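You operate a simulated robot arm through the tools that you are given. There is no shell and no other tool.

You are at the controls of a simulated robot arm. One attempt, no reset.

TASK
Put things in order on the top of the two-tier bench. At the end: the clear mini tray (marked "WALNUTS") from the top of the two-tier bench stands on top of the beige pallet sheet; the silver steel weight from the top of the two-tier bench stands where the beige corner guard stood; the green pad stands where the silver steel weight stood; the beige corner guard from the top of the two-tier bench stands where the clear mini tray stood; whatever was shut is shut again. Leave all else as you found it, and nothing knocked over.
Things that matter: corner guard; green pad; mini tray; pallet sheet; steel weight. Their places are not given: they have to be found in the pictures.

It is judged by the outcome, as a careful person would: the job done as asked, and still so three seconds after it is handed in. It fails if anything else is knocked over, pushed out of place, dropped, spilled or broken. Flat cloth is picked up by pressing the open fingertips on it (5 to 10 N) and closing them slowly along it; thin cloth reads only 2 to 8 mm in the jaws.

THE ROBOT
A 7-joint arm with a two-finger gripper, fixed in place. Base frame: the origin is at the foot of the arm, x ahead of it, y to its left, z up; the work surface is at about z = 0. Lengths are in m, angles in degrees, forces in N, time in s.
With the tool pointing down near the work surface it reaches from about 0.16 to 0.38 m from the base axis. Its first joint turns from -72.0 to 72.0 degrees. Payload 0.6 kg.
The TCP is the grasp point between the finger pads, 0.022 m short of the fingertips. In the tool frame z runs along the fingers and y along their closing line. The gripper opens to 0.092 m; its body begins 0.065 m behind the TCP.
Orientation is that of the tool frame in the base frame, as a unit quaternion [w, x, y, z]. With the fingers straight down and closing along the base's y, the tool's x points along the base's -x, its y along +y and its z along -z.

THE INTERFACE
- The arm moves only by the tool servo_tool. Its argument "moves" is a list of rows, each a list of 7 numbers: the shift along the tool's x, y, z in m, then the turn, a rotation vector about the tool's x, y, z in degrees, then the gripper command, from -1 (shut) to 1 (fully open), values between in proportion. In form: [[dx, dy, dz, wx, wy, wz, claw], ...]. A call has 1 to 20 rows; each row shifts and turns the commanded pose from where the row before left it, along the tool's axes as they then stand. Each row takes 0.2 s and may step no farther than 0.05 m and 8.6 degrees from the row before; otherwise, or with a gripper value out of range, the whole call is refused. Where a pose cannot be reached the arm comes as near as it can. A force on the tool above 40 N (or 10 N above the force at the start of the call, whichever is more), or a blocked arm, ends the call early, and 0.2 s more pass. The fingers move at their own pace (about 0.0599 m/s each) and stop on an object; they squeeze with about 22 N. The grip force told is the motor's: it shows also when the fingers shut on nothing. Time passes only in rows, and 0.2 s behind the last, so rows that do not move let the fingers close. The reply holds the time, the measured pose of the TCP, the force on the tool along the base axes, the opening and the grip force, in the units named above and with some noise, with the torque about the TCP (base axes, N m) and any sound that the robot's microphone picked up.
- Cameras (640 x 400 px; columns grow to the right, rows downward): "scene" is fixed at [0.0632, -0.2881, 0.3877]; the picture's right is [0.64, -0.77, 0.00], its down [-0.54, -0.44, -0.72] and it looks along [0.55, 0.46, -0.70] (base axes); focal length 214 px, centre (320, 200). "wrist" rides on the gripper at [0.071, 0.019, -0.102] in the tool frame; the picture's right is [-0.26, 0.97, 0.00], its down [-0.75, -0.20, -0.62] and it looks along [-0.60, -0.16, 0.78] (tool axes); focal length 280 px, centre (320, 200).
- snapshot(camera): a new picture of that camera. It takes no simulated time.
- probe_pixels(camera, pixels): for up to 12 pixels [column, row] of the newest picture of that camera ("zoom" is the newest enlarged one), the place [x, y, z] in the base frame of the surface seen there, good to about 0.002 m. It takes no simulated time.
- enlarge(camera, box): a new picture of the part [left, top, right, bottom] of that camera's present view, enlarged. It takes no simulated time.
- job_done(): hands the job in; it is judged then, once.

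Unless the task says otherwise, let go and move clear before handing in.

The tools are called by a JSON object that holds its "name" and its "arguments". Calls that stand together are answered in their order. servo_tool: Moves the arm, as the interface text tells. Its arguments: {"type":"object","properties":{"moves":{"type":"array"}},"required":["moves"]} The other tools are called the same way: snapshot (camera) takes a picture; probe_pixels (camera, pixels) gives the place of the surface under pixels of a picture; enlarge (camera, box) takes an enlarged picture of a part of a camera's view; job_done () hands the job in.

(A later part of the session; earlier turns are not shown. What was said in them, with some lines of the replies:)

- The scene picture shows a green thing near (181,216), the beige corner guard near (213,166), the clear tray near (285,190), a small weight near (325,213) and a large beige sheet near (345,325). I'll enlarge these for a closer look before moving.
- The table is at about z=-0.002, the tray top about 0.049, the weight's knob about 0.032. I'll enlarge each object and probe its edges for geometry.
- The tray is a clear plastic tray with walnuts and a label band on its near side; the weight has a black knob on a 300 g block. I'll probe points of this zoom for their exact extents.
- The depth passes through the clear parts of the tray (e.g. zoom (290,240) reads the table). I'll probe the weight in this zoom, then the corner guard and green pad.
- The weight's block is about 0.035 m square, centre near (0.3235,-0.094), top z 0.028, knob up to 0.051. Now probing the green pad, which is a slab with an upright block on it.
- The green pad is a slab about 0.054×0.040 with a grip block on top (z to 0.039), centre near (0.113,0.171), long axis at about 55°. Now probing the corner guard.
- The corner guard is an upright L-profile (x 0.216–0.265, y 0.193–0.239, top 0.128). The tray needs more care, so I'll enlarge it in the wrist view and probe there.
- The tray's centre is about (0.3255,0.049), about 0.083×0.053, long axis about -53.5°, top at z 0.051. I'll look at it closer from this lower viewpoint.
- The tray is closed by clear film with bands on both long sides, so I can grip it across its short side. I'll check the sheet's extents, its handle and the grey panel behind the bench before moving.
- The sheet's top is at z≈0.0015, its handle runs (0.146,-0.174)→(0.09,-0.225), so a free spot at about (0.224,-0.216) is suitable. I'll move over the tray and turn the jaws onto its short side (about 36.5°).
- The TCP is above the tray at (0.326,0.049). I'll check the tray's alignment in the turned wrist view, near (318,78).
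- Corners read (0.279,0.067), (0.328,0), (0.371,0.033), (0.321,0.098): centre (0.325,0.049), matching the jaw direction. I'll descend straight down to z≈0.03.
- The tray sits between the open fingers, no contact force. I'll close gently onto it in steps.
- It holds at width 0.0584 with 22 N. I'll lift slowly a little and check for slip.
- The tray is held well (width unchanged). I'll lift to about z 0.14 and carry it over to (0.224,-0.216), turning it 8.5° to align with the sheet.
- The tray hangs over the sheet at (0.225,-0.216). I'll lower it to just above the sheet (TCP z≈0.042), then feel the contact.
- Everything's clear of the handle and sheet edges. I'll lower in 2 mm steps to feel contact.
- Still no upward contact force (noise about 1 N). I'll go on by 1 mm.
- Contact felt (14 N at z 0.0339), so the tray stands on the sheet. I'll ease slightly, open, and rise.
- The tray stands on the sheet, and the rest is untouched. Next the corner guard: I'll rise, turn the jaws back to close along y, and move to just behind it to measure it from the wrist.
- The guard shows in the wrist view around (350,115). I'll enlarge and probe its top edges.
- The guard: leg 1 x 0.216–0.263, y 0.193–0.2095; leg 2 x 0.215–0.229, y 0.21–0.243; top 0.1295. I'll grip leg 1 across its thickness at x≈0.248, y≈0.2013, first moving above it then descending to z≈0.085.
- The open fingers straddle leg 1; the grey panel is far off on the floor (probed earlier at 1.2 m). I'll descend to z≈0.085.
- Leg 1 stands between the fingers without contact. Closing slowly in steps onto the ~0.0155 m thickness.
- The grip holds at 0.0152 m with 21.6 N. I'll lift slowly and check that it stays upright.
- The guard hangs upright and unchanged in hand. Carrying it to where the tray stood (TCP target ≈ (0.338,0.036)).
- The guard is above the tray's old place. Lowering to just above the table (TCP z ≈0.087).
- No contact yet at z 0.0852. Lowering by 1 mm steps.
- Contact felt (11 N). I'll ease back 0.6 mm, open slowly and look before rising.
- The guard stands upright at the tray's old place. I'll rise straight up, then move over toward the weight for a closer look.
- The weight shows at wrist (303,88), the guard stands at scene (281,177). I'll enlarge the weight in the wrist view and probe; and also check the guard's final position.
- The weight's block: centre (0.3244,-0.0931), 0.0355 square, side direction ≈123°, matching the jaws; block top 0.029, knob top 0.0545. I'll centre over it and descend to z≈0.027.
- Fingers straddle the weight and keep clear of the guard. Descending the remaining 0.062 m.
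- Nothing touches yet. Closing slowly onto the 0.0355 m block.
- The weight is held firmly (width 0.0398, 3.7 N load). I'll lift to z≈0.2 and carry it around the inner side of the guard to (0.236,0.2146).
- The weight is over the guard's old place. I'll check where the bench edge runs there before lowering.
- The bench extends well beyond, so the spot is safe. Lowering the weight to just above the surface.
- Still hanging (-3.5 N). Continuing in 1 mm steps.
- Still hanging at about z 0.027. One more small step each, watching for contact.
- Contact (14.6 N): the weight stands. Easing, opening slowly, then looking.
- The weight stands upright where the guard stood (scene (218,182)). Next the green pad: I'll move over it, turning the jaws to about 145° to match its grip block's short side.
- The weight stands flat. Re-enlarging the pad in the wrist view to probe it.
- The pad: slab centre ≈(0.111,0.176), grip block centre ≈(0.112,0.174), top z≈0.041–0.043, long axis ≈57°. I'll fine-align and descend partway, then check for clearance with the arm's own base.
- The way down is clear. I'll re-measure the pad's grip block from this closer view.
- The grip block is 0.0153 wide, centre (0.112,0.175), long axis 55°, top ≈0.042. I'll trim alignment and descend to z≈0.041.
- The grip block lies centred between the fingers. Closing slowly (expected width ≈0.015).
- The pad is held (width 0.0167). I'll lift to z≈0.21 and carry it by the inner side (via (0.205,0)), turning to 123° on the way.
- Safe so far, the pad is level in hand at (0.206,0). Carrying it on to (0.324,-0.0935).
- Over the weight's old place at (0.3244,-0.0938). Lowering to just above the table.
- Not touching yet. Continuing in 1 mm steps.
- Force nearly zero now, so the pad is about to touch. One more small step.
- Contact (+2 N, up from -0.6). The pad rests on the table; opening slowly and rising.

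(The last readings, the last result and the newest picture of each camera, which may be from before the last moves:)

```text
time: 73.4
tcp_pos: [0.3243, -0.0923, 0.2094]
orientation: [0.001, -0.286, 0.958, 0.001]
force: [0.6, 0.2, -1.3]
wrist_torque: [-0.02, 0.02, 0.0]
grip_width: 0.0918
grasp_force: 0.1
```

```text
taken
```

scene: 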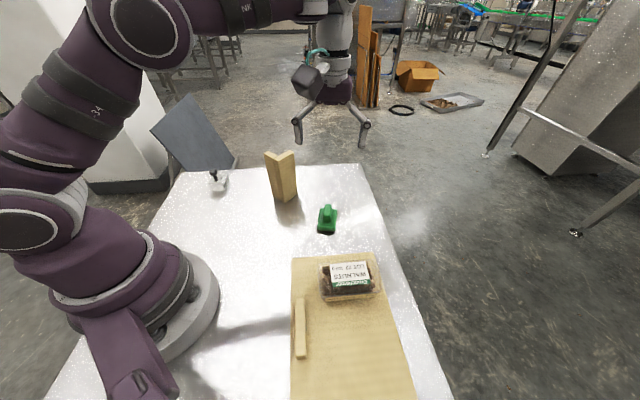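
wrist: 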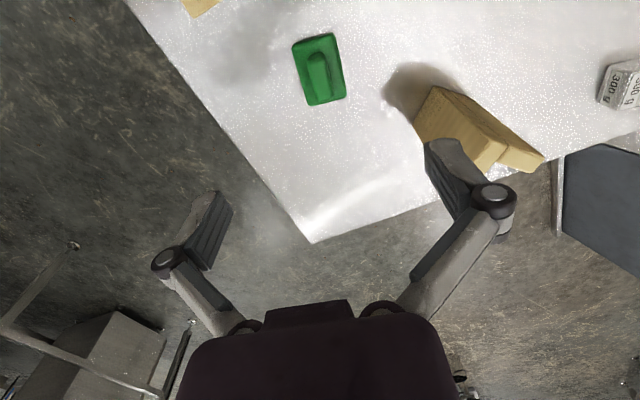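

All four objects appear placed: pad (327,218), guard (281,177), weight (218,182), tray (348,279). I'll verify positions by probing, and check the tray and sheet closely.

{"name": "probe_pixels", "arguments": {"camera": "wrist", "pixels": [[294, 48], [334, 35], [345, 95], [310, 105], [433, 88], [497, 147], [541, 158], [612, 70]]}}

{"name": "probe_pixels", "arguments": {"camera": "scene", "pixels": [[293, 257], [373, 252], [293, 395], [412, 395], [322, 268], [377, 268], [382, 292], [325, 300], [214, 175], [222, 186]]}}

{"name": "enlarge", "arguments": {"camera": "scene", "box": [280, 230, 420, 340]}}

{"name": "enlarge", "arguments": {"camera": "scene", "box": [190, 135, 350, 245]}}

```text
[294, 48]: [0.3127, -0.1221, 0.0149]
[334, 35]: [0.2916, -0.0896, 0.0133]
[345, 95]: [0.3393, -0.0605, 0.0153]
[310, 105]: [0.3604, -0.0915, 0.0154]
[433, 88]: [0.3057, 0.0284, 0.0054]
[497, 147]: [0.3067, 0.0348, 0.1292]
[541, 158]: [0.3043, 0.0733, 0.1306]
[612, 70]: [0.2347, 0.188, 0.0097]
```

```text
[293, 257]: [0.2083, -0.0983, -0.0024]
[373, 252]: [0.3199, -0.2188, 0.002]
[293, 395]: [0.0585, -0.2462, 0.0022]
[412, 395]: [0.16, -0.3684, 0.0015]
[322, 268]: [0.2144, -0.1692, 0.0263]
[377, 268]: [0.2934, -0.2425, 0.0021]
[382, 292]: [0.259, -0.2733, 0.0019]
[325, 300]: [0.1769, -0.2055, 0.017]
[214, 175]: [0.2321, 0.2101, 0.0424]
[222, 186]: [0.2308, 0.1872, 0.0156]
```

```text
3.64 times, centred on (350, 285) of scene
```

zoom: 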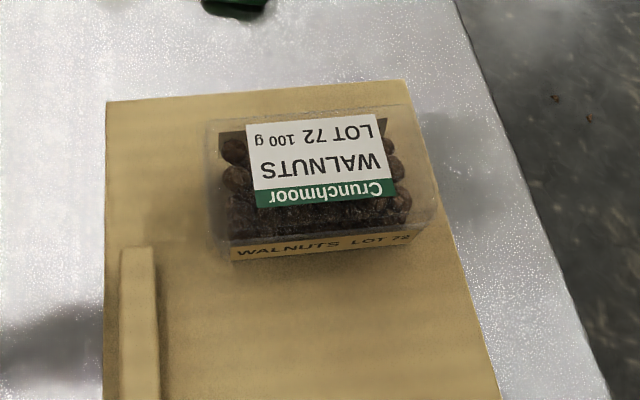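

```text
3.64 times, centred on (270, 190) of scene
```

zoom: 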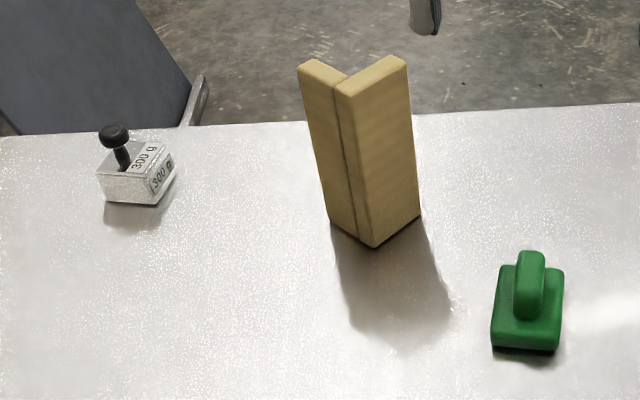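

Positions check out: pad centre ≈(0.326,-0.091), guard mean ≈(0.325,0.05), weight ≈(0.2365,0.214), tray fully on the unmoved sheet. I'll move the arm clear upward and let things settle, then take a last look.

{"name": "servo_tool", "arguments": {"moves": [[0, 0, -0.03, 0, 0, 0, 1], [0, 0, -0.03, 0, 0, 0, 1], [0.03, 0, 0, 0, 0, 0, 1], [0.03, 0, 0, 0, 0, 0, 1], [0.02, 0, 0, 0, 0, 0, 1], [0, 0, 0, 0, 0, 0, 1], [0, 0, 0, 0, 0, 0, 1]]}}

{"name": "snapshot", "arguments": {"camera": "scene"}}

{"name": "snapshot", "arguments": {"camera": "wrist"}}

```text
time: 75.0
tcp_pos: [0.2535, -0.1347, 0.2595]
orientation: [0.0, -0.286, 0.958, 0.001]
force: [-0.2, 0.6, -0.3]
wrist_torque: [-0.02, 0.01, 0.02]
grip_width: 0.0921
grasp_force: 0.1
out of reach, approached as far as the arm can: row 2
```

```text
taken
```

scene: 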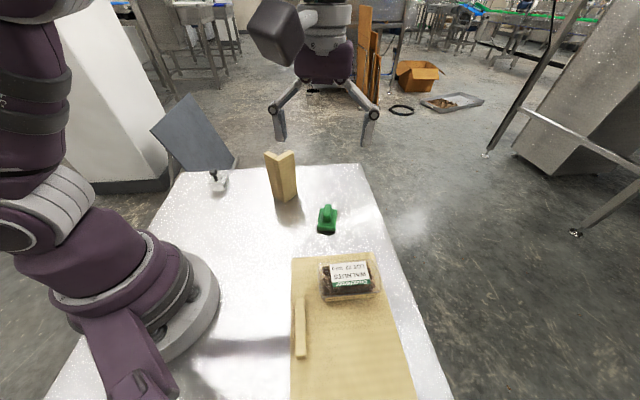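

```text
taken
```

wrist: 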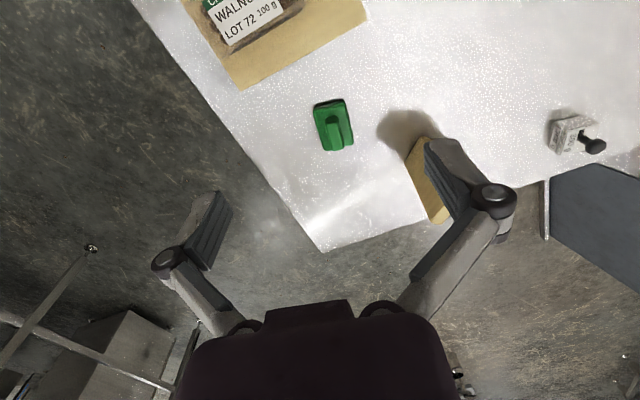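

The last pictures show all as asked: tray on the sheet (348,279), guard at the tray's old place (281,177), weight at the guard's old place (218,182), pad at the weight's old place (327,218). The arm is empty and clear, so I hand the job in.

{"name": "job_done", "arguments": {}}

```text
The job is handed in.
```

The last pictures show every piece standing upright in its new place, and the job is handed in. No verdict has come back yet.

| Object | Now stands | Measured position (x, y in m) |
|---|---|---|
| Clear mini tray ("WALNUTS") | On top of the beige pallet sheet | about (0.224, -0.216) |
| Beige corner guard | Where the mini tray stood | about (0.325, 0.049) |
| Silver steel weight | Where the corner guard stood | about (0.237, 0.214) |
| Green pad | Where the steel weight stood | about (0.326, -0.091) |

- **Placement:** the pad is about 3 mm off the weight's old centre. The guard's and weight's spots are measured to a point between the L-shaped guard's bounding centre and its centre of mass.
- **Orientation:** I turned the pad by about 22° so it follows the weight's old orientation, and the tray by about 8.5° to line up with the sheet.
- **Everything else:** nothing was knocked over or dropped, and the sheet did not move. Nothing had been opened, so nothing needed shutting. The gripper was open and clear at hand-in.
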